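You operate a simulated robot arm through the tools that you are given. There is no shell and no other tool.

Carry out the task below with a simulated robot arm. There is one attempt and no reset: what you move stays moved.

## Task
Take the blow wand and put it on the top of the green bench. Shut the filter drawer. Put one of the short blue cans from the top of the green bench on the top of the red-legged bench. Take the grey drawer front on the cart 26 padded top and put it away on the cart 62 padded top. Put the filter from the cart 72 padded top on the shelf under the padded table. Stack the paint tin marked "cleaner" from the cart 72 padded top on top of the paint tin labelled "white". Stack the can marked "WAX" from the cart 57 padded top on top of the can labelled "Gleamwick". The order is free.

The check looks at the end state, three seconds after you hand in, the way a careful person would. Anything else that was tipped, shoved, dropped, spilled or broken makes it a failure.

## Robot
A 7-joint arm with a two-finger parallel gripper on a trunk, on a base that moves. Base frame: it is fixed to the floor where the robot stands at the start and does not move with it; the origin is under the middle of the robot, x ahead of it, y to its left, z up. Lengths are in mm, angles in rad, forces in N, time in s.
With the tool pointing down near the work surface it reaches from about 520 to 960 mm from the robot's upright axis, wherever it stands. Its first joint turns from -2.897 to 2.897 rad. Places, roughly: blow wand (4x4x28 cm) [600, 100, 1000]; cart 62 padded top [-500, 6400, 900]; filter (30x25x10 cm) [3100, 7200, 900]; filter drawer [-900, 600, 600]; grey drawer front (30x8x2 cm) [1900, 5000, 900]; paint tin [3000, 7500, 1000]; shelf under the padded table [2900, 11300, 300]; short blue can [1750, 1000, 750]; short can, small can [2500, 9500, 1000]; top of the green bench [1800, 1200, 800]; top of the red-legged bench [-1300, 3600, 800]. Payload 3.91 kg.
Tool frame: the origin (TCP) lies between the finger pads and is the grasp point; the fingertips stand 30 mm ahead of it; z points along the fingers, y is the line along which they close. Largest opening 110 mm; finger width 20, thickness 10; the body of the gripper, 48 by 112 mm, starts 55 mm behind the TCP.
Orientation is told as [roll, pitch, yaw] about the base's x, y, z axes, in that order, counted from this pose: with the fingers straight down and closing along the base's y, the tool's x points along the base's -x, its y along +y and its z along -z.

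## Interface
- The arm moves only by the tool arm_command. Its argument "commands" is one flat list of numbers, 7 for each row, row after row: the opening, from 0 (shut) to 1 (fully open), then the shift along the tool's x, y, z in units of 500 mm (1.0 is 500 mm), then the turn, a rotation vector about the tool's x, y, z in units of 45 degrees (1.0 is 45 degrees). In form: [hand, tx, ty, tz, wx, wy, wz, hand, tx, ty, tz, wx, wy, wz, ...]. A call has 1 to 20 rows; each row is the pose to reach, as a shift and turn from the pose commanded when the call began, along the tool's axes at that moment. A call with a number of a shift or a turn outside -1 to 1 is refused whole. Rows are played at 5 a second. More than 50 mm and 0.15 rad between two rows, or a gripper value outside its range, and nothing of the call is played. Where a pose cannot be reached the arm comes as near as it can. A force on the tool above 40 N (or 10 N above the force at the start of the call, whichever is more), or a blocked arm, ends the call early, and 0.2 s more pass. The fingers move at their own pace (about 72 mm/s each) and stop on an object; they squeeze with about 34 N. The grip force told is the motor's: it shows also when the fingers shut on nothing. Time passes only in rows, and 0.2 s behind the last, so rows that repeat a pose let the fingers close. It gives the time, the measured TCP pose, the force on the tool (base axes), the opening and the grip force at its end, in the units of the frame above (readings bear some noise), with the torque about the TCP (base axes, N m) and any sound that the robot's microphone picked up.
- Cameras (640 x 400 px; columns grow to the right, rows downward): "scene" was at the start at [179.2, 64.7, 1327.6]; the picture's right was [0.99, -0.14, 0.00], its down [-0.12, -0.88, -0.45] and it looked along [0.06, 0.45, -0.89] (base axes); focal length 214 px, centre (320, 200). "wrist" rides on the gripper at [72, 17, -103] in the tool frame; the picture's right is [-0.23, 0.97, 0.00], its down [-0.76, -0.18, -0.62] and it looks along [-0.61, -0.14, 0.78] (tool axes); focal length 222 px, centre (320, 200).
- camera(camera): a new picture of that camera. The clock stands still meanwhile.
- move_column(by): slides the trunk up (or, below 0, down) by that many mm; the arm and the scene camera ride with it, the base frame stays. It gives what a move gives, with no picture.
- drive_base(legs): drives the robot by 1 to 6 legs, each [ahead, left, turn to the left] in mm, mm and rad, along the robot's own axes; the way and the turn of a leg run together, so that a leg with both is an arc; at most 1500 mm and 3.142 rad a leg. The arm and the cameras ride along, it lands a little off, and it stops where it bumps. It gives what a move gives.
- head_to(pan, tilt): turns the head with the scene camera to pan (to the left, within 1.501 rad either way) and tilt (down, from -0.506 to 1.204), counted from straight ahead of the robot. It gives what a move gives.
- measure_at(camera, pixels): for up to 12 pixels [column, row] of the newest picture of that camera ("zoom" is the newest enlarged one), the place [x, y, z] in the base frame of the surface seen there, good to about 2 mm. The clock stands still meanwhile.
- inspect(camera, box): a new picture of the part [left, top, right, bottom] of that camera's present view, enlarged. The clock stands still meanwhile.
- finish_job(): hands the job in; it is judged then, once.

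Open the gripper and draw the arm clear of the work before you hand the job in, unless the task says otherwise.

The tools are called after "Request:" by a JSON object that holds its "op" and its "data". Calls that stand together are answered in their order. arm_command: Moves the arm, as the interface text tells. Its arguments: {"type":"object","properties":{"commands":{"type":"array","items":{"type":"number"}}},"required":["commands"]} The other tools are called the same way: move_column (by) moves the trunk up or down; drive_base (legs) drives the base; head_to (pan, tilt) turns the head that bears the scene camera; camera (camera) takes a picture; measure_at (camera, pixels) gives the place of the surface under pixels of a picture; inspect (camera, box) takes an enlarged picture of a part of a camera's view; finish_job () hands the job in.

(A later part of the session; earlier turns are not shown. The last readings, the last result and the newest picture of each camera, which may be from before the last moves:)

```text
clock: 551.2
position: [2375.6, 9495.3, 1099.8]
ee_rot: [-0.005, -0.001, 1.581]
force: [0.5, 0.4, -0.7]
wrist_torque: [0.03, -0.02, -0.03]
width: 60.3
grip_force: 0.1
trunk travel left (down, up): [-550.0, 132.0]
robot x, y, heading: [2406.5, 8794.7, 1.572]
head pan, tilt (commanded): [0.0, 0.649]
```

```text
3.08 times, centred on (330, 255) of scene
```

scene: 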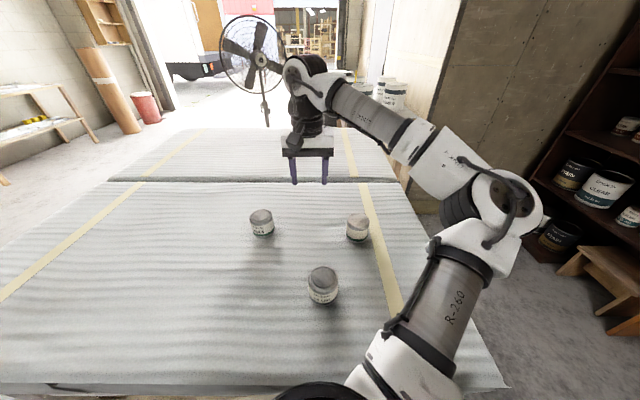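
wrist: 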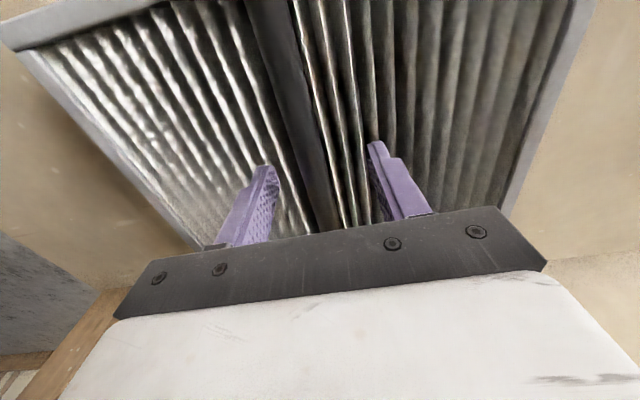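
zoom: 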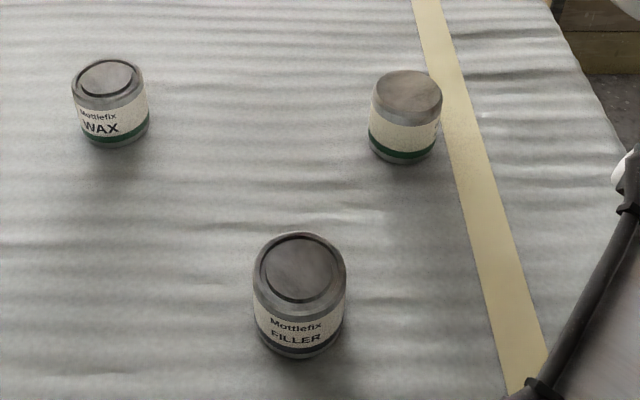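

I measure the rims and bodies of WAX and Gleamwick in the zoom.

Request:
{"op": "measure_at", "data": {"camera": "zoom", "pixels": [[76, 88], [145, 86], [107, 62], [110, 108], [108, 85], [95, 140], [130, 138], [112, 145], [77, 115], [147, 112]]}}

Request:
{"op": "measure_at", "data": {"camera": "zoom", "pixels": [[374, 105], [440, 103], [406, 73], [407, 118], [406, 95], [390, 155], [425, 153], [405, 160], [372, 130], [437, 130], [300, 180], [200, 120]]}}

```text
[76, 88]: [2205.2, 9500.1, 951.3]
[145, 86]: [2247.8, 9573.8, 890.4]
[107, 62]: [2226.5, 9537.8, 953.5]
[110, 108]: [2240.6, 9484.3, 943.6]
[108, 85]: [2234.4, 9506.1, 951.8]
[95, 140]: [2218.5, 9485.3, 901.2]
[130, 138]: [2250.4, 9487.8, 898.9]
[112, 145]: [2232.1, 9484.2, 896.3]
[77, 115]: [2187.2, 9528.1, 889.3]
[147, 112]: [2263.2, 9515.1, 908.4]
```

```text
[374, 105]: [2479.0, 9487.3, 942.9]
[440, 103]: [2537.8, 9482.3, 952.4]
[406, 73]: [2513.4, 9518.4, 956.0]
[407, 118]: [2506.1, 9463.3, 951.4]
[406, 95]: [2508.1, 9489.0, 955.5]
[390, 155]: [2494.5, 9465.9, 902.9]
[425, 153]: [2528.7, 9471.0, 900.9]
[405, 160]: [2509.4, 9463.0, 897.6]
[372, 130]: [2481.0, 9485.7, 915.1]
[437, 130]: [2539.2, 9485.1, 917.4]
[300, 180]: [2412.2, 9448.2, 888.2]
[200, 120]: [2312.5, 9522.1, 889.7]
```

WAX: centre (2234,9512), r≈29, top z≈953. Gleamwick: centre (2509,9492), top z≈956. I open the hand and move above WAX.

Request:
{"op": "arm_command", "data": {"commands": [1, -0.01, 0.07, 0, 0, 0, 0, 1, -0.02, 0.14, 0, 0, 0, 0, 1, -0.03, 0.21, 0, 0, 0, 0, 1, -0.037, 0.2816, 0, 0, 0, 0, 1, -0.037, 0.2816, 0.08, 0, 0, 0, 1, -0.037, 0.2816, 0.14, 0, 0, 0]}}

Request:
{"op": "camera", "data": {"camera": "wrist"}}

```text
clock: 552.6
position: [2233.5, 9513.4, 1029.9]
ee_rot: [-0.004, -0.001, 1.577]
force: [0.4, 0.5, 0.4]
wrist_torque: [-0.03, -0.01, -0.01]
width: 109.9
grip_force: 0.0
trunk travel left (down, up): [-550.0, 132.0]
robot x, y, heading: [2407.4, 8789.9, 1.58]
head pan, tilt (commanded): [0.0, 0.649]
```

```text
taken
```

wrist: 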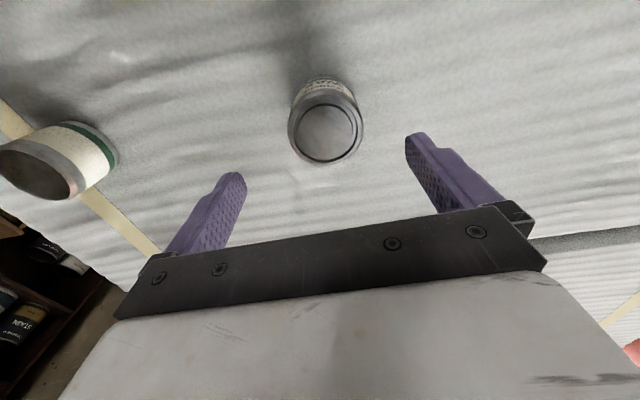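

I refine WAX's centre by measuring its rim in the wrist picture.

Request:
{"op": "measure_at", "data": {"camera": "wrist", "pixels": [[292, 135], [360, 128], [326, 104], [328, 160], [326, 132], [300, 112], [350, 152], [303, 152], [350, 108]]}}

```text
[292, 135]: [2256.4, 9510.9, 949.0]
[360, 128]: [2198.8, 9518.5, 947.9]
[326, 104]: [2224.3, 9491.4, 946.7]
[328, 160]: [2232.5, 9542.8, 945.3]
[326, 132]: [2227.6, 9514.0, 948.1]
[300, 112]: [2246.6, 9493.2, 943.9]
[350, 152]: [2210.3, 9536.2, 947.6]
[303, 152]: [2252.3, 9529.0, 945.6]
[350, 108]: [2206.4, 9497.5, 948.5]
```

By the wrist camera WAX is ~5 mm further west. I correct that, lower to z≈930 and close gently.

Request:
{"op": "arm_command", "data": {"commands": [1, -0.002, 0.01, 0.05, 0, 0, 0, 1, -0.002, 0.01, 0.12, 0, 0, 0, 1, -0.002, 0.01, 0.17, 0, 0, 0, 1, -0.002, 0.01, 0.2, 0, 0, 0, 0.8, -0.002, 0.01, 0.2, 0, 0, 0, 0.6, -0.002, 0.01, 0.2, 0, 0, 0, 0.3, -0.002, 0.01, 0.2, 0, 0, 0, 0, -0.002, 0.01, 0.2, 0, 0, 0, 0, -0.002, 0.01, 0.2, 0, 0, 0]}}

Request:
{"op": "camera", "data": {"camera": "wrist"}}

```text
clock: 554.6
position: [2228.9, 9514.5, 927.1]
ee_rot: [-0.004, -0.001, 1.581]
force: [0.4, -0.6, 0.4]
wrist_torque: [0.0, 0.03, 0.01]
width: 64.8
grip_force: 34.2
trunk travel left (down, up): [-550.0, 132.0]
robot x, y, heading: [2404.7, 8793.9, 1.577]
head pan, tilt (commanded): [0.0, 0.649]
```

```text
taken
```

wrist: 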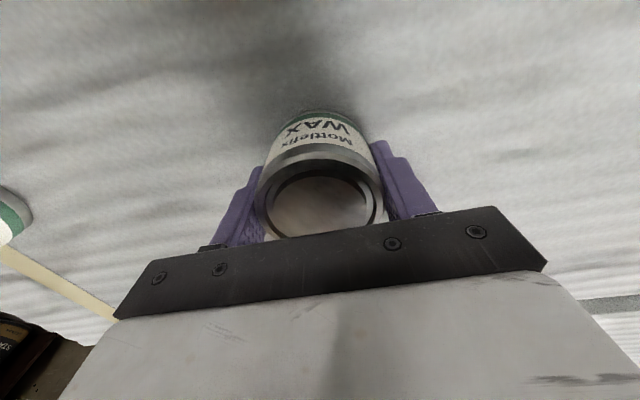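

WAX is gripped (65 mm). I lift it 110 mm gently.

Request:
{"op": "arm_command", "data": {"commands": [0, 0, 0, -0.015, 0, 0, 0, 0, 0, 0, -0.05, 0, 0, 0, 0, 0, 0, -0.1, 0, 0, 0, 0, 0, 0, -0.15, 0, 0, 0, 0, 0, 0, -0.2, 0, 0, 0, 0, 0, 0, -0.22, 0, 0, 0]}}

Request:
{"op": "inspect", "data": {"camera": "scene", "box": [230, 130, 420, 260]}}

```text
clock: 556.0
position: [2228.7, 9513.2, 1039.7]
ee_rot: [-0.003, 0.0, 1.581]
force: [-1.0, -0.8, -1.8]
wrist_torque: [-0.02, -0.01, 0.01]
width: 64.6
grip_force: 34.1
trunk travel left (down, up): [-550.0, 132.0]
robot x, y, heading: [2404.2, 8790.4, 1.573]
head pan, tilt (commanded): [0.0, 0.649]
```

```text
3.08 times, centred on (325, 195) of scene
```

zoom: 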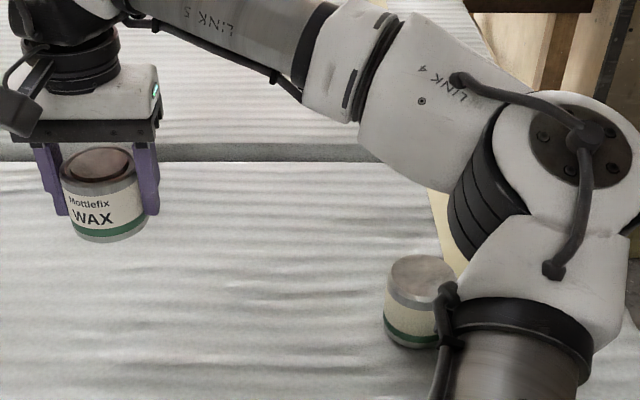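

WAX hangs upright. I carry it over Gleamwick, about 280 mm to the right.

Request:
{"op": "arm_command", "data": {"commands": [0, 0.004, -0.06, 0, 0, 0, 0, 0, 0.01, -0.14, 0, 0, 0, 0, 0, 0.016, -0.22, 0, 0, 0, 0, 0, 0.022, -0.3, 0, 0, 0, 0, 0, 0.028, -0.38, 0, 0, 0, 0, 0, 0.033, -0.46, 0, 0, 0, 0, 0, 0.038, -0.53, 0, 0, 0, 0, 0, 0.04, -0.561, 0, 0, 0, 0, 0, 0.04, -0.561, 0, 0, 0, 0]}}

Request:
{"op": "camera", "data": {"camera": "scene"}}

Request:
{"op": "inspect", "data": {"camera": "scene", "box": [300, 150, 420, 260]}}

```text
clock: 558.0
position: [2510.6, 9498.3, 1041.0]
ee_rot: [-0.002, -0.003, 1.581]
force: [0.1, 0.0, -2.6]
wrist_torque: [0.02, 0.0, 0.03]
width: 64.9
grip_force: 33.9
trunk travel left (down, up): [-550.0, 132.0]
robot x, y, heading: [2404.4, 8788.1, 1.575]
head pan, tilt (commanded): [0.0, 0.649]
```

```text
taken
```

scene: 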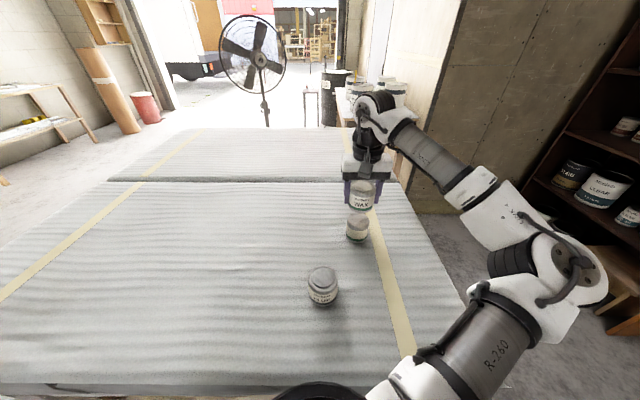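

```text
3.64 times, centred on (360, 205) of scene
```

zoom: 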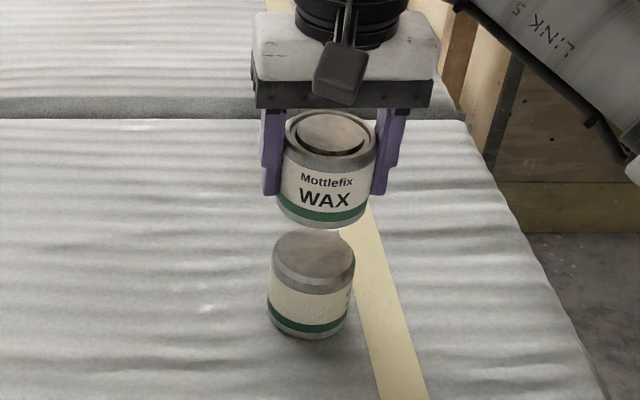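

I measure corresponding points on WAX's and Gleamwick's sides for alignment.

Request:
{"op": "measure_at", "data": {"camera": "zoom", "pixels": [[295, 205], [355, 208], [325, 212], [310, 208], [342, 210], [283, 185], [370, 188], [325, 224]]}}

Request:
{"op": "measure_at", "data": {"camera": "zoom", "pixels": [[280, 305], [338, 308], [308, 315], [292, 312], [325, 313], [271, 285], [351, 285], [309, 330], [314, 238], [312, 272], [278, 255], [352, 255]]}}

```text
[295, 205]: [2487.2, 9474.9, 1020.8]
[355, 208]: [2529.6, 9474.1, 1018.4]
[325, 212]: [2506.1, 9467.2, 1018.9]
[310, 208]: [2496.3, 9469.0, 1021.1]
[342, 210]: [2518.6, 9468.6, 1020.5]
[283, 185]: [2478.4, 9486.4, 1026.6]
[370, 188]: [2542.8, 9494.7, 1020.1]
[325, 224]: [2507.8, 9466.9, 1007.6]
```

```text
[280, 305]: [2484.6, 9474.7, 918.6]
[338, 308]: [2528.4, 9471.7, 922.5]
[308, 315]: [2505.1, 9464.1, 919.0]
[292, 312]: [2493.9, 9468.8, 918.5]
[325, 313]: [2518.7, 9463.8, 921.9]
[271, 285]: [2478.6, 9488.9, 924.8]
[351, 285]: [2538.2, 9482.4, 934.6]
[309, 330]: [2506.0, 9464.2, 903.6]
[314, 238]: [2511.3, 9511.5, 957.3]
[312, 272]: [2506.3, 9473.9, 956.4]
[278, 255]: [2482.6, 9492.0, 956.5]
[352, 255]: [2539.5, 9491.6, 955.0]
```

WAX is ~4 mm too far north. I correct it and lower to about 5 mm above Gleamwick's top.

Request:
{"op": "arm_command", "data": {"commands": [0, 0.008, -0.002, 0.0, 0, 0, 0, 0, 0.008, -0.002, 0.03, 0, 0, 0, 0, 0.008, -0.002, 0.06, 0, 0, 0, 0, 0.008, -0.002, 0.08, 0, 0, 0, 0, 0.008, -0.002, 0.084, 0, 0, 0]}}

Request:
{"op": "inspect", "data": {"camera": "scene", "box": [300, 150, 420, 260]}}

Request:
{"op": "measure_at", "data": {"camera": "zoom", "pixels": [[295, 240], [345, 240], [320, 250], [305, 248], [335, 248], [280, 305], [338, 308], [308, 315], [292, 312], [325, 313]]}}

```text
clock: 559.2
position: [2510.0, 9492.3, 996.5]
ee_rot: [-0.004, -0.002, 1.58]
force: [1.5, -0.2, -3.3]
wrist_torque: [0.03, 0.0, 0.0]
width: 65.0
grip_force: 33.4
trunk travel left (down, up): [-550.0, 132.0]
robot x, y, heading: [2406.5, 8789.6, 1.58]
head pan, tilt (commanded): [0.0, 0.649]
```

```text
3.64 times, centred on (360, 205) of scene
```

zoom: 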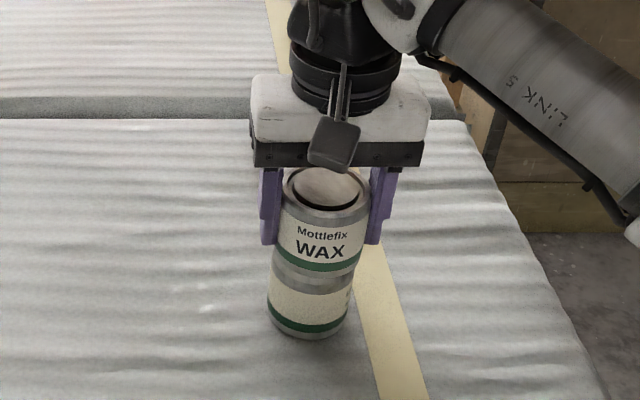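

```text
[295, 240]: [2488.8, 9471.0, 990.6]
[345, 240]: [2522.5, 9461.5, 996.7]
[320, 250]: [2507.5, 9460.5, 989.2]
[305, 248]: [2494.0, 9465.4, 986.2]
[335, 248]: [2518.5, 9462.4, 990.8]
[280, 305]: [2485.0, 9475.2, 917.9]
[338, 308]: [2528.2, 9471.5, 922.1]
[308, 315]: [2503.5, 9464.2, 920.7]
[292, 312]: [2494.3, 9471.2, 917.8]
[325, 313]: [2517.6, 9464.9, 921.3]
```

Alignment is within 2 mm. I lower in 1 mm steps until contact.

Request:
{"op": "arm_command", "data": {"commands": [0, 0, 0, 0.002, 0, 0, 0, 0, 0, 0, 0.004, 0, 0, 0, 0, 0, 0, 0.006, 0, 0, 0]}}

```text
clock: 560.0
position: [2510.7, 9493.1, 995.1]
ee_rot: [-0.003, -0.001, 1.581]
force: [0.0, -0.7, -2.6]
wrist_torque: [-0.02, -0.02, 0.0]
width: 64.9
grip_force: 34.5
trunk travel left (down, up): [-550.0, 132.0]
robot x, y, heading: [2404.5, 8790.2, 1.574]
head pan, tilt (commanded): [0.0, 0.649]
```

No contact yet (force still -2.6 N). I continue in 1 mm steps.

Request:
{"op": "arm_command", "data": {"commands": [0, 0, 0, 0.002, 0, 0, 0, 0, 0, 0, 0.004, 0, 0, 0]}}

```text
clock: 560.6
position: [2511.7, 9492.9, 994.2]
ee_rot: [-0.003, -0.004, 1.58]
force: [0.1, 2.6, 10.0]
wrist_torque: [0.06, 0.17, -0.07]
width: 64.9
grip_force: 34.1
trunk travel left (down, up): [-550.0, 132.0]
robot x, y, heading: [2404.4, 8792.2, 1.572]
head pan, tilt (commanded): [0.0, 0.649]
```

Contact (force +10 N): WAX sits on Gleamwick. I ease up 1 mm and open the hand slowly.

Request:
{"op": "arm_command", "data": {"commands": [0, 0, 0, -0.002, 0, 0, 0, 0.63, 0, 0, -0.002, 0, 0, 0, 0.75, 0, 0, -0.002, 0, 0, 0, 0.9, 0, 0, -0.002, 0, 0, 0, 1, 0, 0, -0.002, 0, 0, 0, 1, 0, 0, -0.002, 0, 0, 0]}}

Request:
{"op": "inspect", "data": {"camera": "scene", "box": [300, 150, 420, 260]}}

```text
clock: 562.0
position: [2511.3, 9491.5, 994.0]
ee_rot: [-0.003, -0.002, 1.581]
force: [-0.2, 1.2, 0.0]
wrist_torque: [0.01, 0.0, -0.01]
width: 110.3
grip_force: 0.0
trunk travel left (down, up): [-550.0, 132.0]
robot x, y, heading: [2401.9, 8790.3, 1.576]
head pan, tilt (commanded): [0.0, 0.649]
```

```text
3.64 times, centred on (360, 205) of scene
```

zoom: 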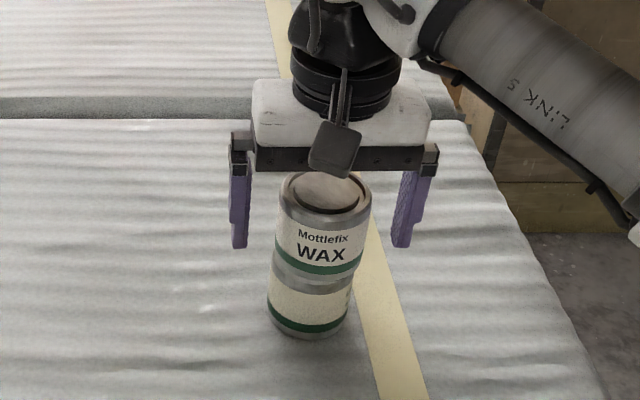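

The stack stands. I raise the tool straight up 120 mm and check again.

Request:
{"op": "arm_command", "data": {"commands": [1, 0, 0, -0.02, 0, 0, 0, 1, 0, 0, -0.06, 0, 0, 0, 1, 0, 0, -0.12, 0, 0, 0, 1, 0, 0, -0.2, 0, 0, 0, 1, 0, 0, -0.24, 0, 0, 0]}}

Request:
{"op": "inspect", "data": {"camera": "scene", "box": [300, 150, 420, 260]}}

Request:
{"op": "measure_at", "data": {"camera": "zoom", "pixels": [[285, 195], [365, 195], [320, 175], [322, 210], [295, 250], [345, 252], [320, 260], [285, 305], [335, 308], [308, 318]]}}

```text
clock: 563.2
position: [2510.7, 9493.8, 1114.3]
ee_rot: [-0.005, -0.003, 1.579]
force: [0.1, -0.2, -0.2]
wrist_torque: [-0.03, -0.01, 0.02]
width: 110.0
grip_force: 0.0
trunk travel left (down, up): [-550.0, 132.0]
robot x, y, heading: [2402.3, 8791.6, 1.579]
head pan, tilt (commanded): [0.0, 0.649]
```

```text
3.64 times, centred on (360, 205) of scene
```

zoom: 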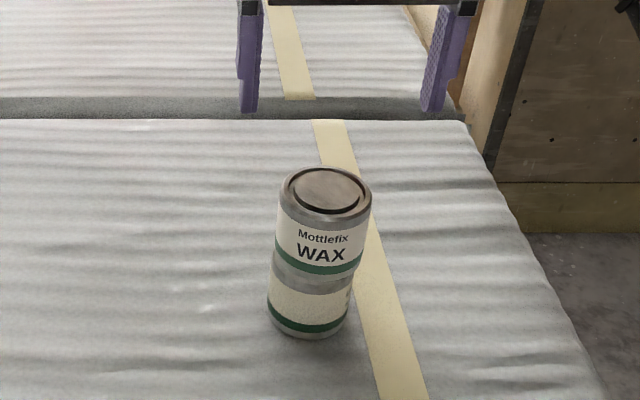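

```text
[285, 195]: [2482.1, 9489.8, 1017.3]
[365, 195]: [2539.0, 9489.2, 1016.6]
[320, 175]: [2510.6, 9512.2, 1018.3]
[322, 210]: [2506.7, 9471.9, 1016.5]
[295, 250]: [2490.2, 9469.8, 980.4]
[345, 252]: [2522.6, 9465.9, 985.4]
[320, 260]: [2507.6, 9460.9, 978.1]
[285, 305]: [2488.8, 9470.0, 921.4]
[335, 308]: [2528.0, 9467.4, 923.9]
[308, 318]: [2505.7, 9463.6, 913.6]
```

WAX stands level on Gleamwick. Only the wand remains. I head back south: back off from cart 57, west to x≈650, then down the hall.

Request:
{"op": "drive_base", "data": {"legs": [[-370, 0, 0], [0, 0, 1.565], [900, 0, 0], [870, 0, 0]]}}

Request:
{"op": "drive_base", "data": {"legs": [[0, 0, 1.57], [1400, 0, 0], [1400, 0, 0]]}}

Request:
{"op": "head_to", "data": {"pan": 0.0, "tilt": 0.3}}

Request:
{"op": "camera", "data": {"camera": "scene"}}

```text
clock: 578.0
position: [-57.7, 8523.1, 1112.6]
ee_rot: [-0.003, -0.002, -3.124]
force: [-0.7, 0.0, 0.1]
wrist_torque: [-0.02, -0.05, -0.01]
width: 110.0
grip_force: 0.0
trunk travel left (down, up): [-550.0, 132.0]
robot x, y, heading: [646.3, 8421.2, -3.126]
head pan, tilt (commanded): [0.0, 0.649]
```

```text
clock: 595.2
position: [687.9, 4977.9, 1113.5]
ee_rot: [-0.004, -0.001, -1.508]
force: [0.1, -0.4, 0.4]
wrist_torque: [0.0, -0.01, 0.02]
width: 110.1
grip_force: 0.1
trunk travel left (down, up): [-550.0, 132.0]
robot x, y, heading: [757.2, 5684.8, -1.508]
head pan, tilt (commanded): [0.0, 0.649]
```

```text
clock: 596.1
position: [688.6, 4978.3, 1113.0]
ee_rot: [-0.002, 0.0, -1.509]
force: [-0.2, -0.2, 0.3]
wrist_torque: [0.04, 0.01, -0.01]
width: 110.2
grip_force: 0.1
trunk travel left (down, up): [-550.0, 132.0]
robot x, y, heading: [760.3, 5684.9, -1.512]
head pan, tilt (commanded): [0.0, 0.3]
```

```text
taken
```

scene: 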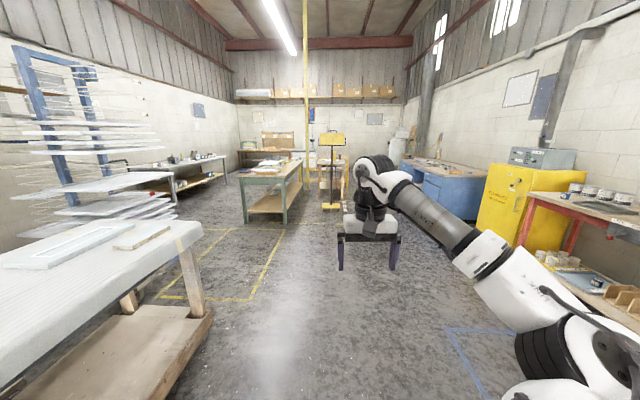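

The way is free. I drive on diagonally to about (-100,2400), then straight south to y≈500.

Request:
{"op": "drive_base", "data": {"legs": [[0, 0, -0.317], [1500, 0, 0], [1500, 0, 0], [400, 0, 0]]}}

Request:
{"op": "camera", "data": {"camera": "scene"}}

```text
clock: 613.7
position: [-357.2, 1727.5, 1112.8]
ee_rot: [-0.004, -0.003, -1.803]
force: [0.1, 0.1, 0.5]
wrist_torque: [-0.01, 0.0, -0.01]
width: 110.1
grip_force: 0.2
trunk travel left (down, up): [-550.0, 132.0]
robot x, y, heading: [-88.1, 2387.0, -1.808]
head pan, tilt (commanded): [0.0, 0.3]
```

```text
taken
```

scene: 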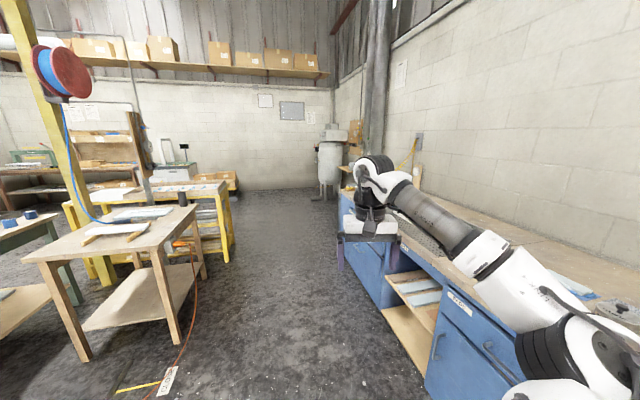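

The corridor is clear; the wand still lies on the table with its hose. I straighten and drive south to y≈445, then turn left to face the table.

Request:
{"op": "drive_base", "data": {"legs": [[0, 0, 0.237], [1300, 0, 0], [640, 0, 0], [0, 0, 1.571]]}}

Request:
{"op": "head_to", "data": {"pan": 0.0, "tilt": 0.6}}

Request:
{"op": "camera", "data": {"camera": "scene"}}

```text
clock: 628.1
position: [571.7, 307.0, 1113.4]
ee_rot: [-0.003, -0.001, -0.049]
force: [-0.5, 0.1, -0.6]
wrist_torque: [-0.01, 0.02, -0.02]
width: 110.1
grip_force: 0.0
trunk travel left (down, up): [-550.0, 132.0]
robot x, y, heading: [-122.0, 454.3, -0.052]
head pan, tilt (commanded): [0.0, 0.3]
```

```text
clock: 628.9
position: [572.2, 307.8, 1113.5]
ee_rot: [-0.003, -0.002, -0.049]
force: [0.0, -0.2, 0.1]
wrist_torque: [0.01, 0.0, 0.02]
width: 110.1
grip_force: 0.1
trunk travel left (down, up): [-550.0, 132.0]
robot x, y, heading: [-121.4, 450.0, -0.051]
head pan, tilt (commanded): [0.0, 0.6]
```

```text
taken
```

scene: 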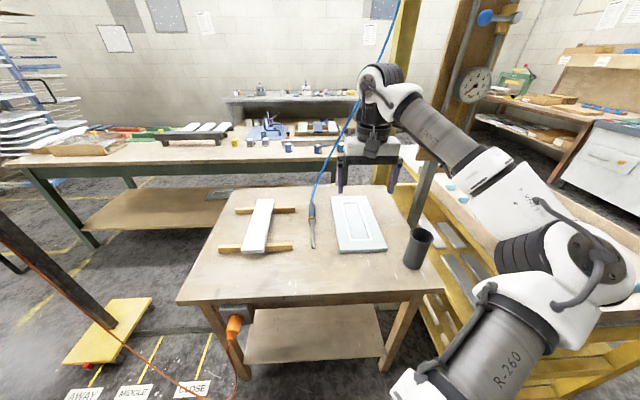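

The wand lies as left at (312,225). I straighten the heading and drive ahead to x≈140.

Request:
{"op": "drive_base", "data": {"legs": [[0, 0, 0.052], [255, -10, 0]]}}

Request:
{"op": "head_to", "data": {"pan": 0.0, "tilt": 0.7}}

Request:
{"op": "camera", "data": {"camera": "scene"}}

Request:
{"op": "inspect", "data": {"camera": "scene", "box": [220, 160, 400, 290]}}

```text
clock: 631.1
position: [833.9, 333.0, 1112.8]
ee_rot: [-0.003, -0.002, 0.002]
force: [0.2, 1.1, -0.6]
wrist_torque: [-0.01, 0.03, 0.01]
width: 110.0
grip_force: 0.0
trunk travel left (down, up): [-550.0, 132.0]
robot x, y, heading: [131.7, 444.1, -0.003]
head pan, tilt (commanded): [0.0, 0.6]
```

```text
clock: 631.8
position: [832.4, 333.2, 1113.3]
ee_rot: [-0.004, 0.0, 0.002]
force: [0.2, 0.5, 0.3]
wrist_torque: [-0.02, -0.02, -0.02]
width: 110.2
grip_force: 0.0
trunk travel left (down, up): [-550.0, 132.0]
robot x, y, heading: [135.0, 444.5, -0.003]
head pan, tilt (commanded): [0.0, 0.7]
```

```text
taken
```

scene: 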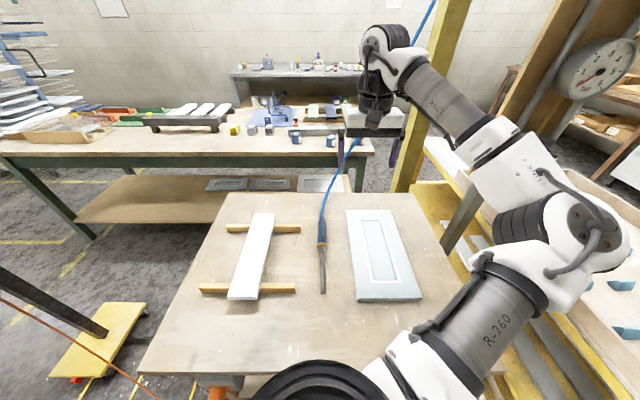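

```text
3.08 times, centred on (310, 225) of scene
```

zoom: 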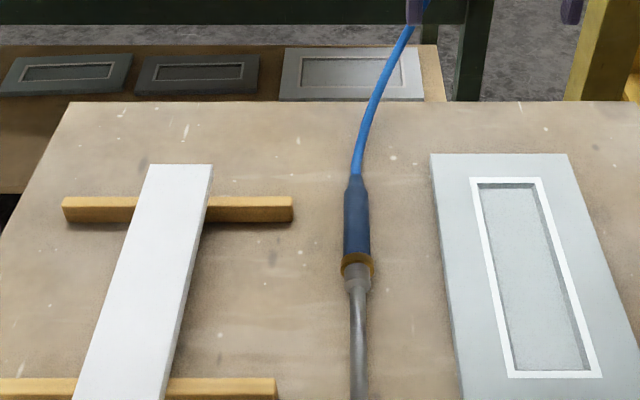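

I measure the wand's exact position in the zoom: tail (355,180), handle (356,220), ring (357,265), nozzle (359,350).

Request:
{"op": "measure_at", "data": {"camera": "zoom", "pixels": [[355, 178], [354, 190], [355, 205], [356, 220], [356, 240], [357, 264], [357, 285], [358, 330], [359, 390], [344, 225], [369, 225], [420, 120]]}}

Request:
{"op": "camera", "data": {"camera": "wrist"}}

```text
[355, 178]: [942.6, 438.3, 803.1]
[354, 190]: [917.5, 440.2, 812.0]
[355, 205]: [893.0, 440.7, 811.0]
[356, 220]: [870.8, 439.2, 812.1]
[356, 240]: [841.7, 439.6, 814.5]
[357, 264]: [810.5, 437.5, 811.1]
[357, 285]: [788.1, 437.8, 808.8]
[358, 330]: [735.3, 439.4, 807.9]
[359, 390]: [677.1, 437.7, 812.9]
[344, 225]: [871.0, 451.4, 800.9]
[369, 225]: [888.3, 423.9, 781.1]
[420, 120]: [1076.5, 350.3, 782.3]
```

```text
taken
```

wrist: 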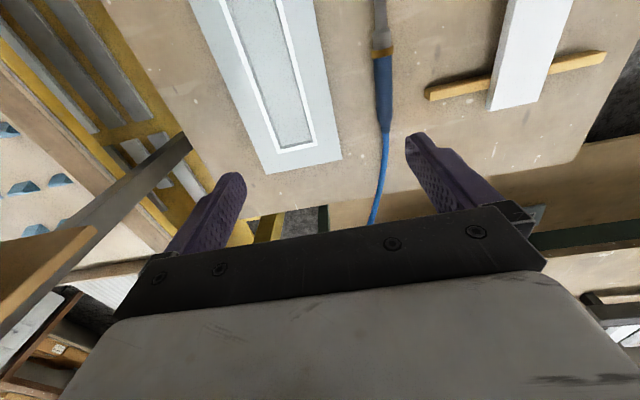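

I measure the table's far edge near y≈380 precisely.

Request:
{"op": "measure_at", "data": {"camera": "zoom", "pixels": [[330, 104], [400, 104], [450, 104], [400, 102], [400, 100], [330, 100], [500, 104], [250, 104]]}}

```text
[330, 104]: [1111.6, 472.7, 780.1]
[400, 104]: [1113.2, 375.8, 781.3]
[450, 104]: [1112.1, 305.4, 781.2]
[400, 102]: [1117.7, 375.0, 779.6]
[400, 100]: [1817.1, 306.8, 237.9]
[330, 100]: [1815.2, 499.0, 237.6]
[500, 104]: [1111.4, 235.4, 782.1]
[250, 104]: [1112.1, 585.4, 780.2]
```

The far edge is at x≈1118. I'll restage the wand diagonally with its tail slightly beyond that edge. First I move over the handle at (825,439) and lower to z≈850.

Request:
{"op": "arm_command", "data": {"commands": [0.6, 0.008, 0.08, 0, 0, 0, 0, 0.6, 0.016, 0.16, 0, 0, 0, 0, 0.6, 0.016, 0.212, 0.04, 0, 0, 0, 0.6, 0.016, 0.212, 0.12, 0, 0, 0, 0.6, 0.016, 0.212, 0.2, 0, 0, 0, 0.6, 0.016, 0.212, 0.28, 0, 0, 0, 0.6, 0.016, 0.212, 0.36, 0, 0, 0, 0.6, 0.016, 0.212, 0.44, 0, 0, 0, 0.6, 0.016, 0.212, 0.52, 0, 0, 0]}}

Request:
{"op": "camera", "data": {"camera": "wrist"}}

Request:
{"op": "camera", "data": {"camera": "scene"}}

```text
clock: 633.8
position: [823.5, 437.4, 854.8]
ee_rot: [-0.004, -0.002, 0.002]
force: [0.4, -0.2, 0.7]
wrist_torque: [-0.01, 0.03, 0.04]
width: 66.0
grip_force: 0.1
trunk travel left (down, up): [-550.0, 132.0]
robot x, y, heading: [127.4, 444.8, 0.001]
head pan, tilt (commanded): [0.0, 0.7]
```

```text
taken
```

wrist: 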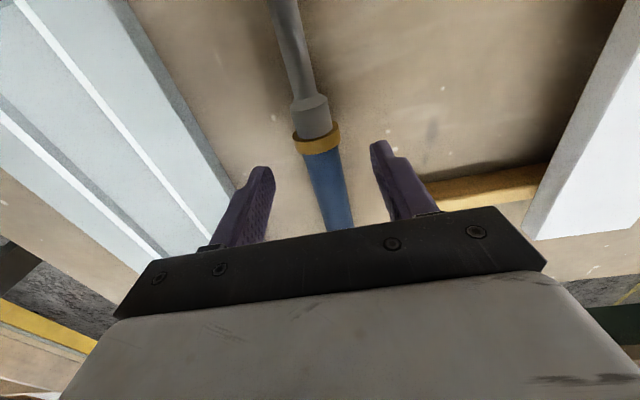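

```text
taken
```

scene: 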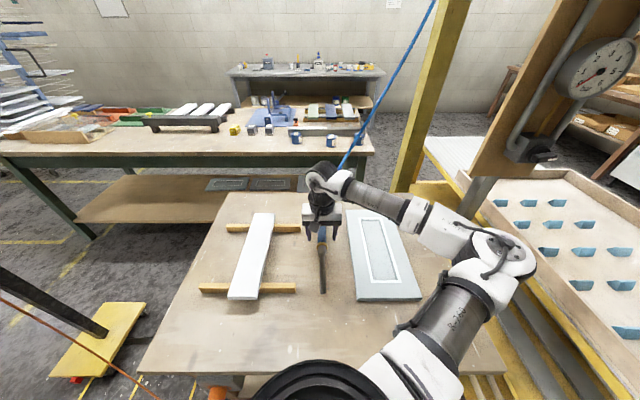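

The handle is centred; the ring is just behind the fingers. I shift 6 mm forward, lower to z≈815 and close.

Request:
{"op": "arm_command", "data": {"commands": [0.6, -0.012, 0.002, 0.03, 0, 0, 0, 0.6, -0.012, 0.002, 0.06, 0, 0, 0, 0.6, -0.012, 0.002, 0.079, 0, 0, 0, 0.3, -0.012, 0.002, 0.079, 0, 0, 0, 0, -0.012, 0.002, 0.079, 0, 0, 0, 0, -0.012, 0.002, 0.079, 0, 0, 0, 0, -0.012, 0.002, 0.079, 0, 0, 0]}}

Request:
{"op": "camera", "data": {"camera": "wrist"}}

```text
clock: 635.4
position: [830.8, 438.0, 814.0]
ee_rot: [-0.003, -0.003, 0.003]
force: [-0.3, -0.8, -1.3]
wrist_torque: [-0.03, -0.06, -0.02]
width: 35.1
grip_force: 33.9
trunk travel left (down, up): [-550.0, 132.0]
robot x, y, heading: [130.4, 443.1, 0.0]
head pan, tilt (commanded): [0.0, 0.7]
```

```text
taken
```

wrist: 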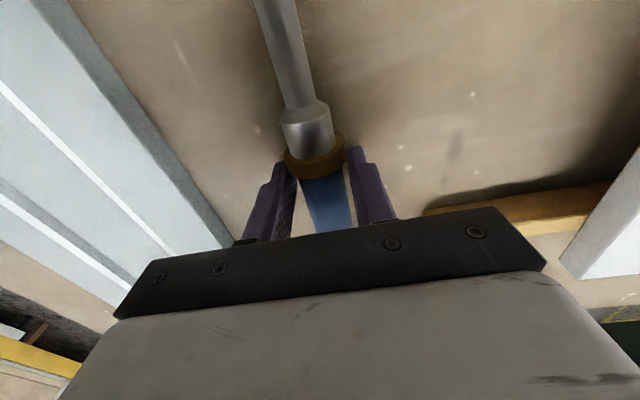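

The fingers closed on the ring (35 mm). I open, move 18 mm further along the handle, and close again; I also measure the table's front edge.

Request:
{"op": "arm_command", "data": {"commands": [0.3, 0, 0, 0, 0, 0, 0, 0.6, 0, 0, 0, 0, 0, 0, 0.6, -0.018, 0, 0, 0, 0, 0, 0.6, -0.036, 0, 0, 0, 0, 0, 0.3, -0.036, 0, 0, 0, 0, 0, 0, -0.036, 0, 0, 0, 0, 0, 0, -0.036, 0, 0, 0, 0, 0, 0, -0.036, 0, 0, 0, 0, 0]}}

Request:
{"op": "camera", "data": {"camera": "wrist"}}

Request:
{"op": "measure_at", "data": {"camera": "scene", "pixels": [[160, 368], [200, 368], [145, 372], [230, 385], [490, 370], [250, 360]]}}

```text
clock: 637.2
position: [849.2, 438.1, 813.3]
ee_rot: [-0.003, -0.002, 0.0]
force: [-0.3, 0.6, -0.7]
wrist_torque: [0.05, -0.09, -0.52]
width: 27.3
grip_force: 34.1
trunk travel left (down, up): [-550.0, 132.0]
robot x, y, heading: [131.2, 442.2, -0.004]
head pan, tilt (commanded): [0.0, 0.7]
```

```text
taken
```

wrist: 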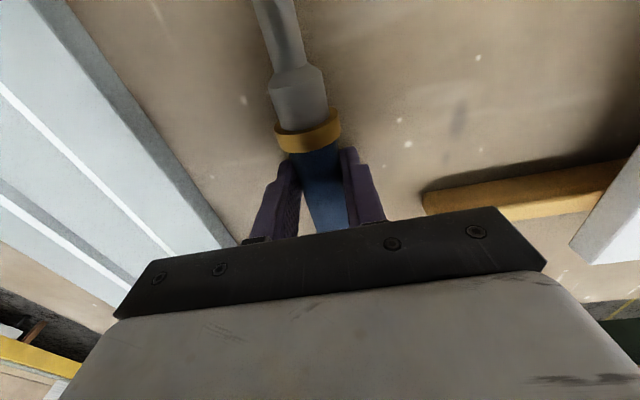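

```text
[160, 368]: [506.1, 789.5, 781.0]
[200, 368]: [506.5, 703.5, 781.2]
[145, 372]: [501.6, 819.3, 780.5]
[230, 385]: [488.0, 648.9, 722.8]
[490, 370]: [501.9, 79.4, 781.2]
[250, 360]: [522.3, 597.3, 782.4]
```

Now it holds the handle (27 mm) about 94 mm from the tail. I lift the wand 80 mm.

Request:
{"op": "arm_command", "data": {"commands": [0, 0, 0, -0.02, 0, 0, 0, 0, 0, 0, -0.06, 0, 0, 0, 0, 0, 0, -0.11, 0, 0, 0, 0, 0, 0, -0.16, 0, 0, 0]}}

Request:
{"op": "camera", "data": {"camera": "scene"}}

```text
clock: 638.2
position: [847.4, 437.9, 894.5]
ee_rot: [-0.002, -0.001, 0.002]
force: [-0.4, -0.5, -1.5]
wrist_torque: [-0.04, -0.03, 0.3]
width: 27.1
grip_force: 33.7
trunk travel left (down, up): [-550.0, 132.0]
robot x, y, heading: [127.5, 446.5, 0.004]
head pan, tilt (commanded): [0.0, 0.7]
```

```text
taken
```

scene: 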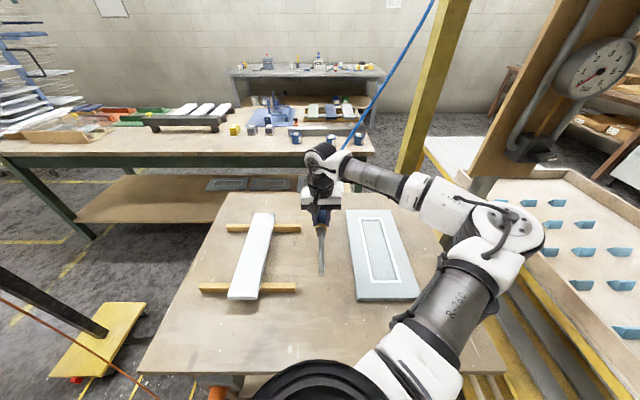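

The wand is lifted. I drive 22 mm closer, then turn the tool by -0.6 rad while moving towards the far edge.

Request:
{"op": "drive_base", "data": {"legs": [[22, 0, 0]]}}

Request:
{"op": "arm_command", "data": {"commands": [0, -0.08, 0, 0, 0, 0, 0.16, 0, -0.16, 0, 0, 0, 0, 0.32, 0, -0.24, 0, 0, 0, 0, 0.48, 0, -0.32, 0, 0, 0, 0, 0.64, 0, -0.4, 0, 0, 0, 0, 0.77, 0, -0.42, 0, 0, 0, 0, 0.77]}}

Request:
{"op": "camera", "data": {"camera": "scene"}}

```text
clock: 639.0
position: [870.1, 438.9, 893.7]
ee_rot: [-0.003, 0.001, 0.002]
force: [-0.3, 0.3, -3.4]
wrist_torque: [0.04, 0.02, -0.46]
width: 26.6
grip_force: 34.0
trunk travel left (down, up): [-550.0, 132.0]
robot x, y, heading: [149.8, 444.2, -0.001]
head pan, tilt (commanded): [0.0, 0.7]
```

```text
clock: 640.4
position: [1079.6, 438.0, 892.4]
ee_rot: [-0.002, -0.002, -0.604]
force: [0.0, -0.1, -2.2]
wrist_torque: [0.0, -0.03, 0.02]
width: 27.2
grip_force: 34.4
trunk travel left (down, up): [-550.0, 132.0]
robot x, y, heading: [154.5, 442.5, -0.003]
head pan, tilt (commanded): [0.0, 0.7]
```

```text
taken
```

scene: 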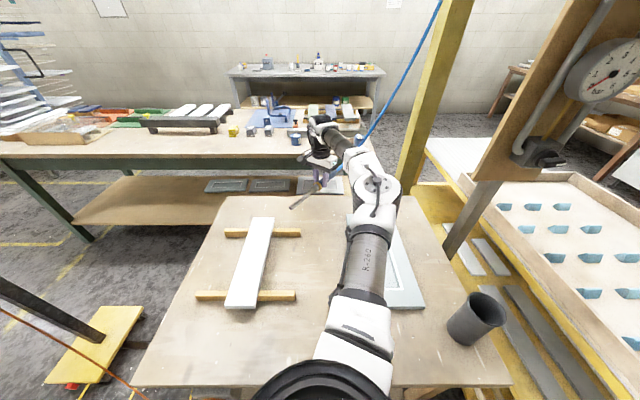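

The arm reaches. I move 15 mm further in x and lower to z≈818.

Request:
{"op": "arm_command", "data": {"commands": [0, -0.0247, 0.017, 0.02, 0, 0, 0, 0, -0.0247, 0.017, 0.07, 0, 0, 0, 0, -0.0247, 0.017, 0.12, 0, 0, 0, 0, -0.0247, 0.017, 0.147, 0, 0, 0]}}

Request:
{"op": "camera", "data": {"camera": "wrist"}}

Request:
{"op": "inspect", "data": {"camera": "scene", "box": [250, 120, 430, 250]}}

```text
clock: 641.4
position: [1093.8, 438.6, 820.7]
ee_rot: [-0.004, -0.003, -0.603]
force: [-0.2, 0.5, -1.5]
wrist_torque: [-0.02, -0.02, 0.0]
width: 27.2
grip_force: 33.5
trunk travel left (down, up): [-550.0, 132.0]
robot x, y, heading: [155.0, 444.9, 0.002]
head pan, tilt (commanded): [0.0, 0.7]
```

```text
taken
```

wrist: 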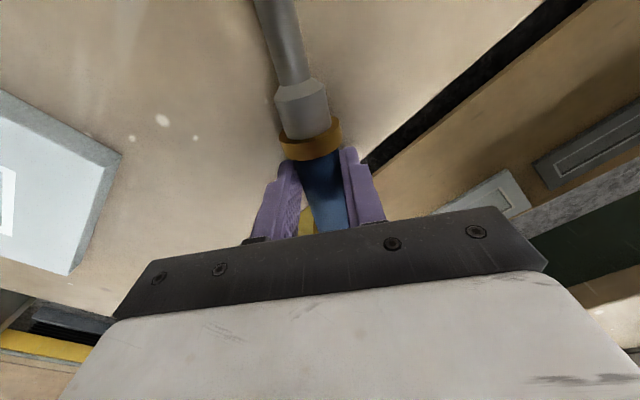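

```text
3.08 times, centred on (340, 185) of scene
```

zoom: 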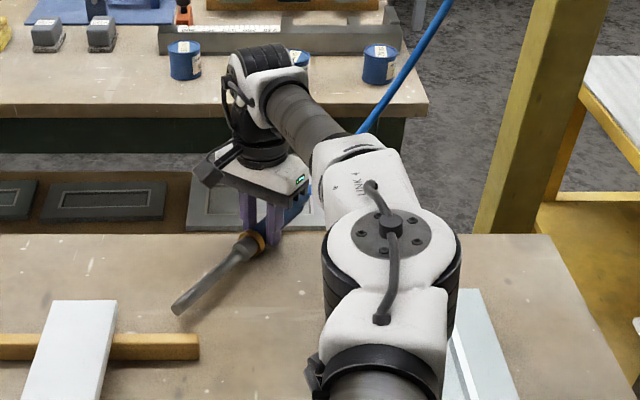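

The wand lies diagonally with its tail just beyond the edge. I lower the last 7 mm and open the hand.

Request:
{"op": "arm_command", "data": {"commands": [0, 0, 0, 0.007, 0, 0, 0, 0, 0, 0, 0.0134, 0, 0, 0, 0.3, 0, 0, 0.0134, 0, 0, 0, 0.45, 0, 0, 0.0134, 0, 0, 0, 0.6, 0, 0, 0.0134, 0, 0, 0, 0.6, 0, 0, 0.0134, 0, 0, 0]}}

Request:
{"op": "camera", "data": {"camera": "wrist"}}

Request:
{"op": "inspect", "data": {"camera": "scene", "box": [250, 120, 430, 250]}}

```text
clock: 642.8
position: [1094.7, 438.5, 814.9]
ee_rot: [-0.001, -0.003, -0.603]
force: [-0.2, 0.1, -0.5]
wrist_torque: [0.04, 0.01, -0.01]
width: 66.0
grip_force: 0.1
trunk travel left (down, up): [-550.0, 132.0]
robot x, y, heading: [149.1, 443.8, 0.0]
head pan, tilt (commanded): [0.0, 0.7]
```

```text
taken
```

wrist: 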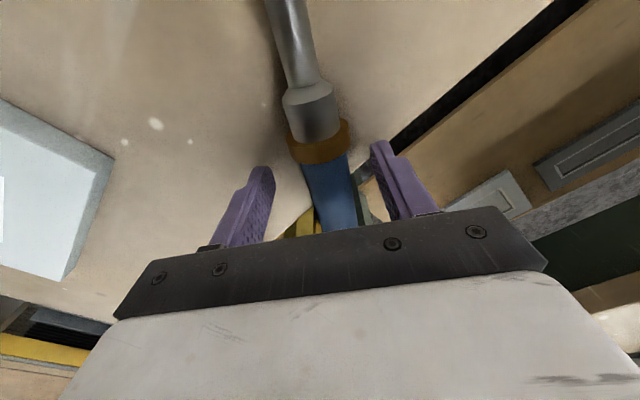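

```text
3.08 times, centred on (340, 185) of scene
```

zoom: 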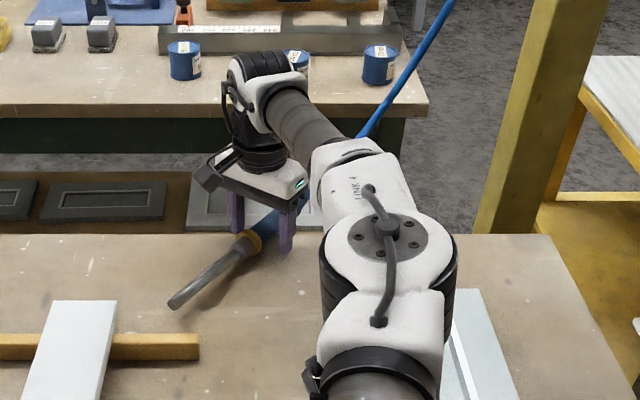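

I raise the tool 80 mm and check that the wand stays put.

Request:
{"op": "arm_command", "data": {"commands": [0.6, 0, 0, -0.02, 0, 0, 0, 0.6, 0, 0, -0.06, 0, 0, 0, 0.6, 0, 0, -0.11, 0, 0, 0, 0.6, 0, 0, -0.16, 0, 0, 0]}}

Request:
{"op": "camera", "data": {"camera": "wrist"}}

Request:
{"op": "inspect", "data": {"camera": "scene", "box": [250, 120, 430, 250]}}

```text
clock: 643.8
position: [1091.9, 439.4, 895.0]
ee_rot: [-0.002, -0.003, -0.601]
force: [1.1, 0.3, -0.1]
wrist_torque: [0.01, 0.03, -0.01]
width: 65.9
grip_force: 0.2
trunk travel left (down, up): [-550.0, 132.0]
robot x, y, heading: [154.2, 444.0, -0.001]
head pan, tilt (commanded): [0.0, 0.7]
```

```text
taken
```

wrist: 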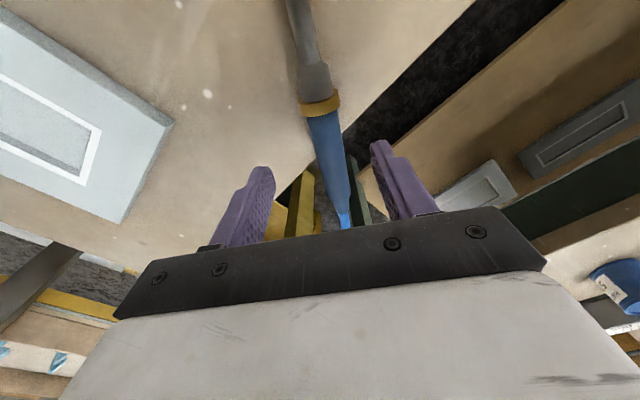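

```text
3.08 times, centred on (340, 185) of scene
```

zoom: 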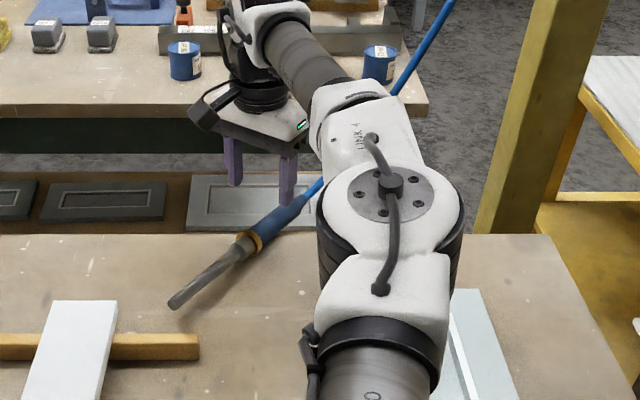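

The wand rests stably. I measure its nozzle tip, ring and handle positions in the zoom.

Request:
{"op": "measure_at", "data": {"camera": "zoom", "pixels": [[175, 303], [205, 278], [232, 253], [249, 242], [265, 230], [280, 217], [295, 205], [305, 197], [315, 185], [320, 181], [270, 238], [300, 238]]}}

Request:
{"op": "measure_at", "data": {"camera": "wrist", "pixels": [[318, 107], [325, 140], [332, 165], [340, 195], [345, 213], [315, 85], [300, 30], [345, 135], [330, 128]]}}

```text
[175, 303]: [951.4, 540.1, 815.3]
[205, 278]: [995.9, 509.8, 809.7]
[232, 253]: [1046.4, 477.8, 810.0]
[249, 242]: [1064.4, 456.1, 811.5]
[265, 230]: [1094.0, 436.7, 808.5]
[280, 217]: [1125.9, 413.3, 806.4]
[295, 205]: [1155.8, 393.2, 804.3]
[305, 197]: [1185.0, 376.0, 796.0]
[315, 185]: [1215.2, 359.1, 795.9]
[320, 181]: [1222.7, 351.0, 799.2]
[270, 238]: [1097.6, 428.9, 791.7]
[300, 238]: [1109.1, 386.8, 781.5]
```

```text
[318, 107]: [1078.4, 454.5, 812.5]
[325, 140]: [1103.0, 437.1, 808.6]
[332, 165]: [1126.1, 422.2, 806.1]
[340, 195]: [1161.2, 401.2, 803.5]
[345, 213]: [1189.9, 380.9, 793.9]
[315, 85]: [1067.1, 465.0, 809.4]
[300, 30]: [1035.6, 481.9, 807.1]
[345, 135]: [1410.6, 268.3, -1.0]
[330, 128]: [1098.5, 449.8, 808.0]
```

The wand is stable, ring on the table and tail end at about (1190,378). I raise and draw the arm back, turning the tool to neutral.

Request:
{"op": "arm_command", "data": {"commands": [0.6, 0, 0, -0.06, 0, 0, 0, 0.6, 0.03, -0.02, -0.12, 0, 0, -0.15, 0.6, 0.08, -0.05, -0.18, 0, 0, -0.3, 0.6, 0.14, -0.09, -0.24, 0, 0, -0.45, 0.6, 0.2, -0.13, -0.3, 0, 0, -0.6, 0.6, 0.26, -0.18, -0.36, 0, 0, -0.766, 0.6, 0.33, -0.23, -0.4, 0, 0, -0.766, 0.6, 0.4, -0.28, -0.42, 0, 0, -0.766]}}

Request:
{"op": "camera", "data": {"camera": "scene"}}

```text
clock: 645.6
position: [851.6, 440.7, 1103.1]
ee_rot: [-0.003, -0.002, -0.003]
force: [0.2, 0.3, -1.1]
wrist_torque: [-0.01, -0.01, -0.02]
width: 65.8
grip_force: 0.0
trunk travel left (down, up): [-550.0, 132.0]
robot x, y, heading: [150.8, 442.5, -0.005]
head pan, tilt (commanded): [0.0, 0.7]
```

```text
taken
```

scene: 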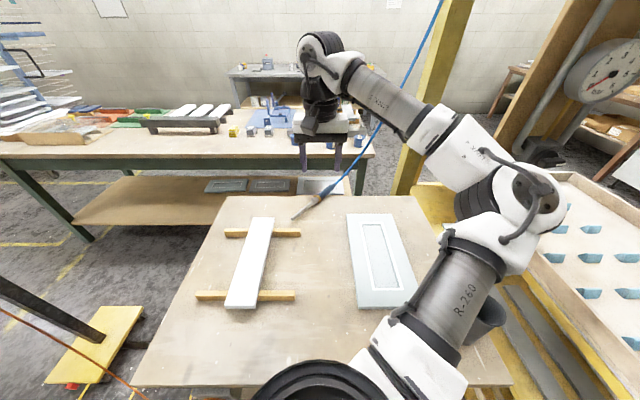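

The wand stays. I back off, turn right to face south and look at the way round the sand bed.

Request:
{"op": "drive_base", "data": {"legs": [[-260, 0, 0], [0, 0, -1.565]]}}

Request:
{"op": "head_to", "data": {"pan": 0.5, "tilt": 0.4}}

Request:
{"op": "camera", "data": {"camera": "scene"}}

```text
clock: 651.4
position: [-117.5, -255.3, 1103.0]
ee_rot: [-0.004, -0.001, -1.581]
force: [0.4, -0.3, 0.8]
wrist_torque: [0.0, -0.01, 0.04]
width: 65.8
grip_force: 0.1
trunk travel left (down, up): [-550.0, 132.0]
robot x, y, heading: [-110.0, 447.0, -1.574]
head pan, tilt (commanded): [0.0, 0.7]
```

```text
clock: 652.4
position: [-117.6, -254.3, 1102.9]
ee_rot: [-0.002, -0.003, -1.58]
force: [-0.6, -0.2, 0.4]
wrist_torque: [0.02, -0.02, 0.02]
width: 66.1
grip_force: 0.1
trunk travel left (down, up): [-550.0, 132.0]
robot x, y, heading: [-111.2, 445.4, -1.58]
head pan, tilt (commanded): [0.499, 0.4]
```

```text
taken
```

scene: 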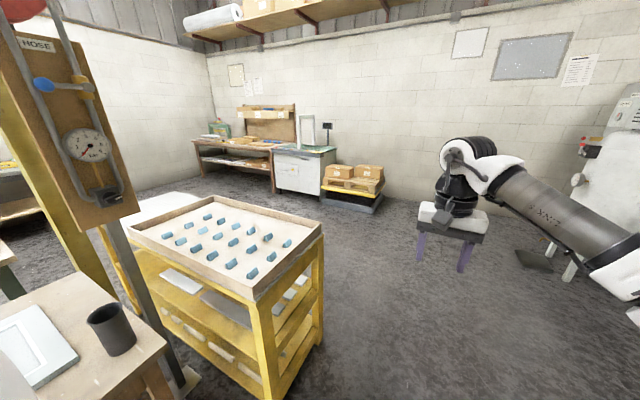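

The floor south of the sand bench is free. I measure its near corner and the pallet scale to plan the path.

Request:
{"op": "measure_at", "data": {"camera": "scene", "pixels": [[318, 345], [322, 225], [255, 295], [270, 395], [380, 212], [330, 195], [275, 185], [200, 250], [570, 275], [530, 260]]}}

```text
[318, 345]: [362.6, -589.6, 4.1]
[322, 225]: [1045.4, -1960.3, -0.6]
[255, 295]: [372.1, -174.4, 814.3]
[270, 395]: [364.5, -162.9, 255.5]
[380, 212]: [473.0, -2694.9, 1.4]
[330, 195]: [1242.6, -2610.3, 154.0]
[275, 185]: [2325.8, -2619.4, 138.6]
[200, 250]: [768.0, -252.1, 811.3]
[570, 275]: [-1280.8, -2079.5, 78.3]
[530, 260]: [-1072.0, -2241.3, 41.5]
```

I drive south to y≈-1250, then east to x≈2060 past the sand bench.

Request:
{"op": "drive_base", "data": {"legs": [[1400, 0, 0], [300, 0, 0], [0, 0, 1.578], [1400, 0, 0], [770, 0, 0]]}}

Request:
{"op": "head_to", "data": {"pan": 1.0, "tilt": 0.4}}

Request:
{"op": "camera", "data": {"camera": "scene"}}

```text
clock: 675.3
position: [2752.1, -1304.8, 1103.1]
ee_rot: [-0.005, -0.003, -0.023]
force: [0.0, 0.4, 0.8]
wrist_torque: [0.0, 0.02, 0.02]
width: 65.8
grip_force: 0.0
trunk travel left (down, up): [-550.0, 132.0]
robot x, y, heading: [2051.8, -1291.8, -0.025]
head pan, tilt (commanded): [0.499, 0.4]
```

```text
clock: 676.2
position: [2751.3, -1305.1, 1103.7]
ee_rot: [-0.003, -0.002, -0.023]
force: [0.3, 0.8, -0.5]
wrist_torque: [-0.01, -0.01, -0.02]
width: 66.0
grip_force: 0.0
trunk travel left (down, up): [-550.0, 132.0]
robot x, y, heading: [2053.2, -1289.9, -0.022]
head pan, tilt (commanded): [1.0, 0.4]
```

```text
taken
```

scene: 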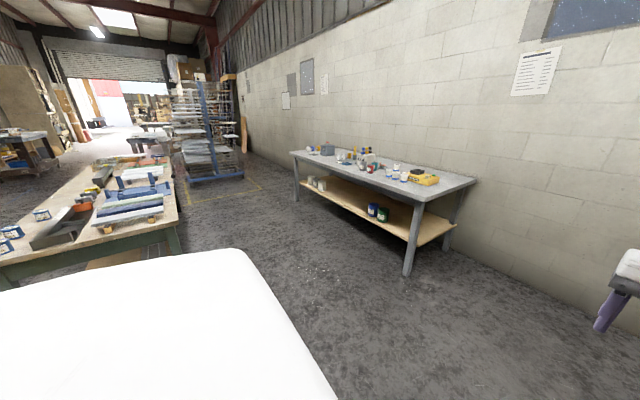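

I turn left to face +y, drive to y≈-450 and look at the green bench's south end.

Request:
{"op": "drive_base", "data": {"legs": [[0, 0, 1.594], [820, 0, 0]]}}

Request:
{"op": "head_to", "data": {"pan": 0.5, "tilt": 0.5}}

Request:
{"op": "camera", "data": {"camera": "scene"}}

```text
clock: 684.5
position: [2103.9, 228.5, 1102.7]
ee_rot: [-0.003, -0.003, 1.539]
force: [-0.7, -0.2, -0.9]
wrist_torque: [-0.02, 0.04, 0.0]
width: 66.0
grip_force: 0.1
trunk travel left (down, up): [-550.0, 132.0]
robot x, y, heading: [2079.2, -473.2, 1.543]
head pan, tilt (commanded): [1.0, 0.4]
```

```text
clock: 685.4
position: [2102.0, 228.9, 1104.5]
ee_rot: [-0.005, -0.003, 1.541]
force: [-0.6, 0.0, 0.6]
wrist_torque: [0.02, 0.02, 0.03]
width: 65.8
grip_force: 0.0
trunk travel left (down, up): [-550.0, 132.0]
robot x, y, heading: [2079.2, -472.5, 1.542]
head pan, tilt (commanded): [0.499, 0.499]
```

```text
taken
```

scene: 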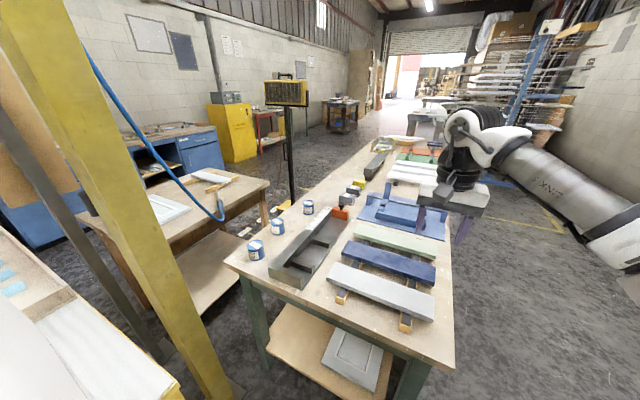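

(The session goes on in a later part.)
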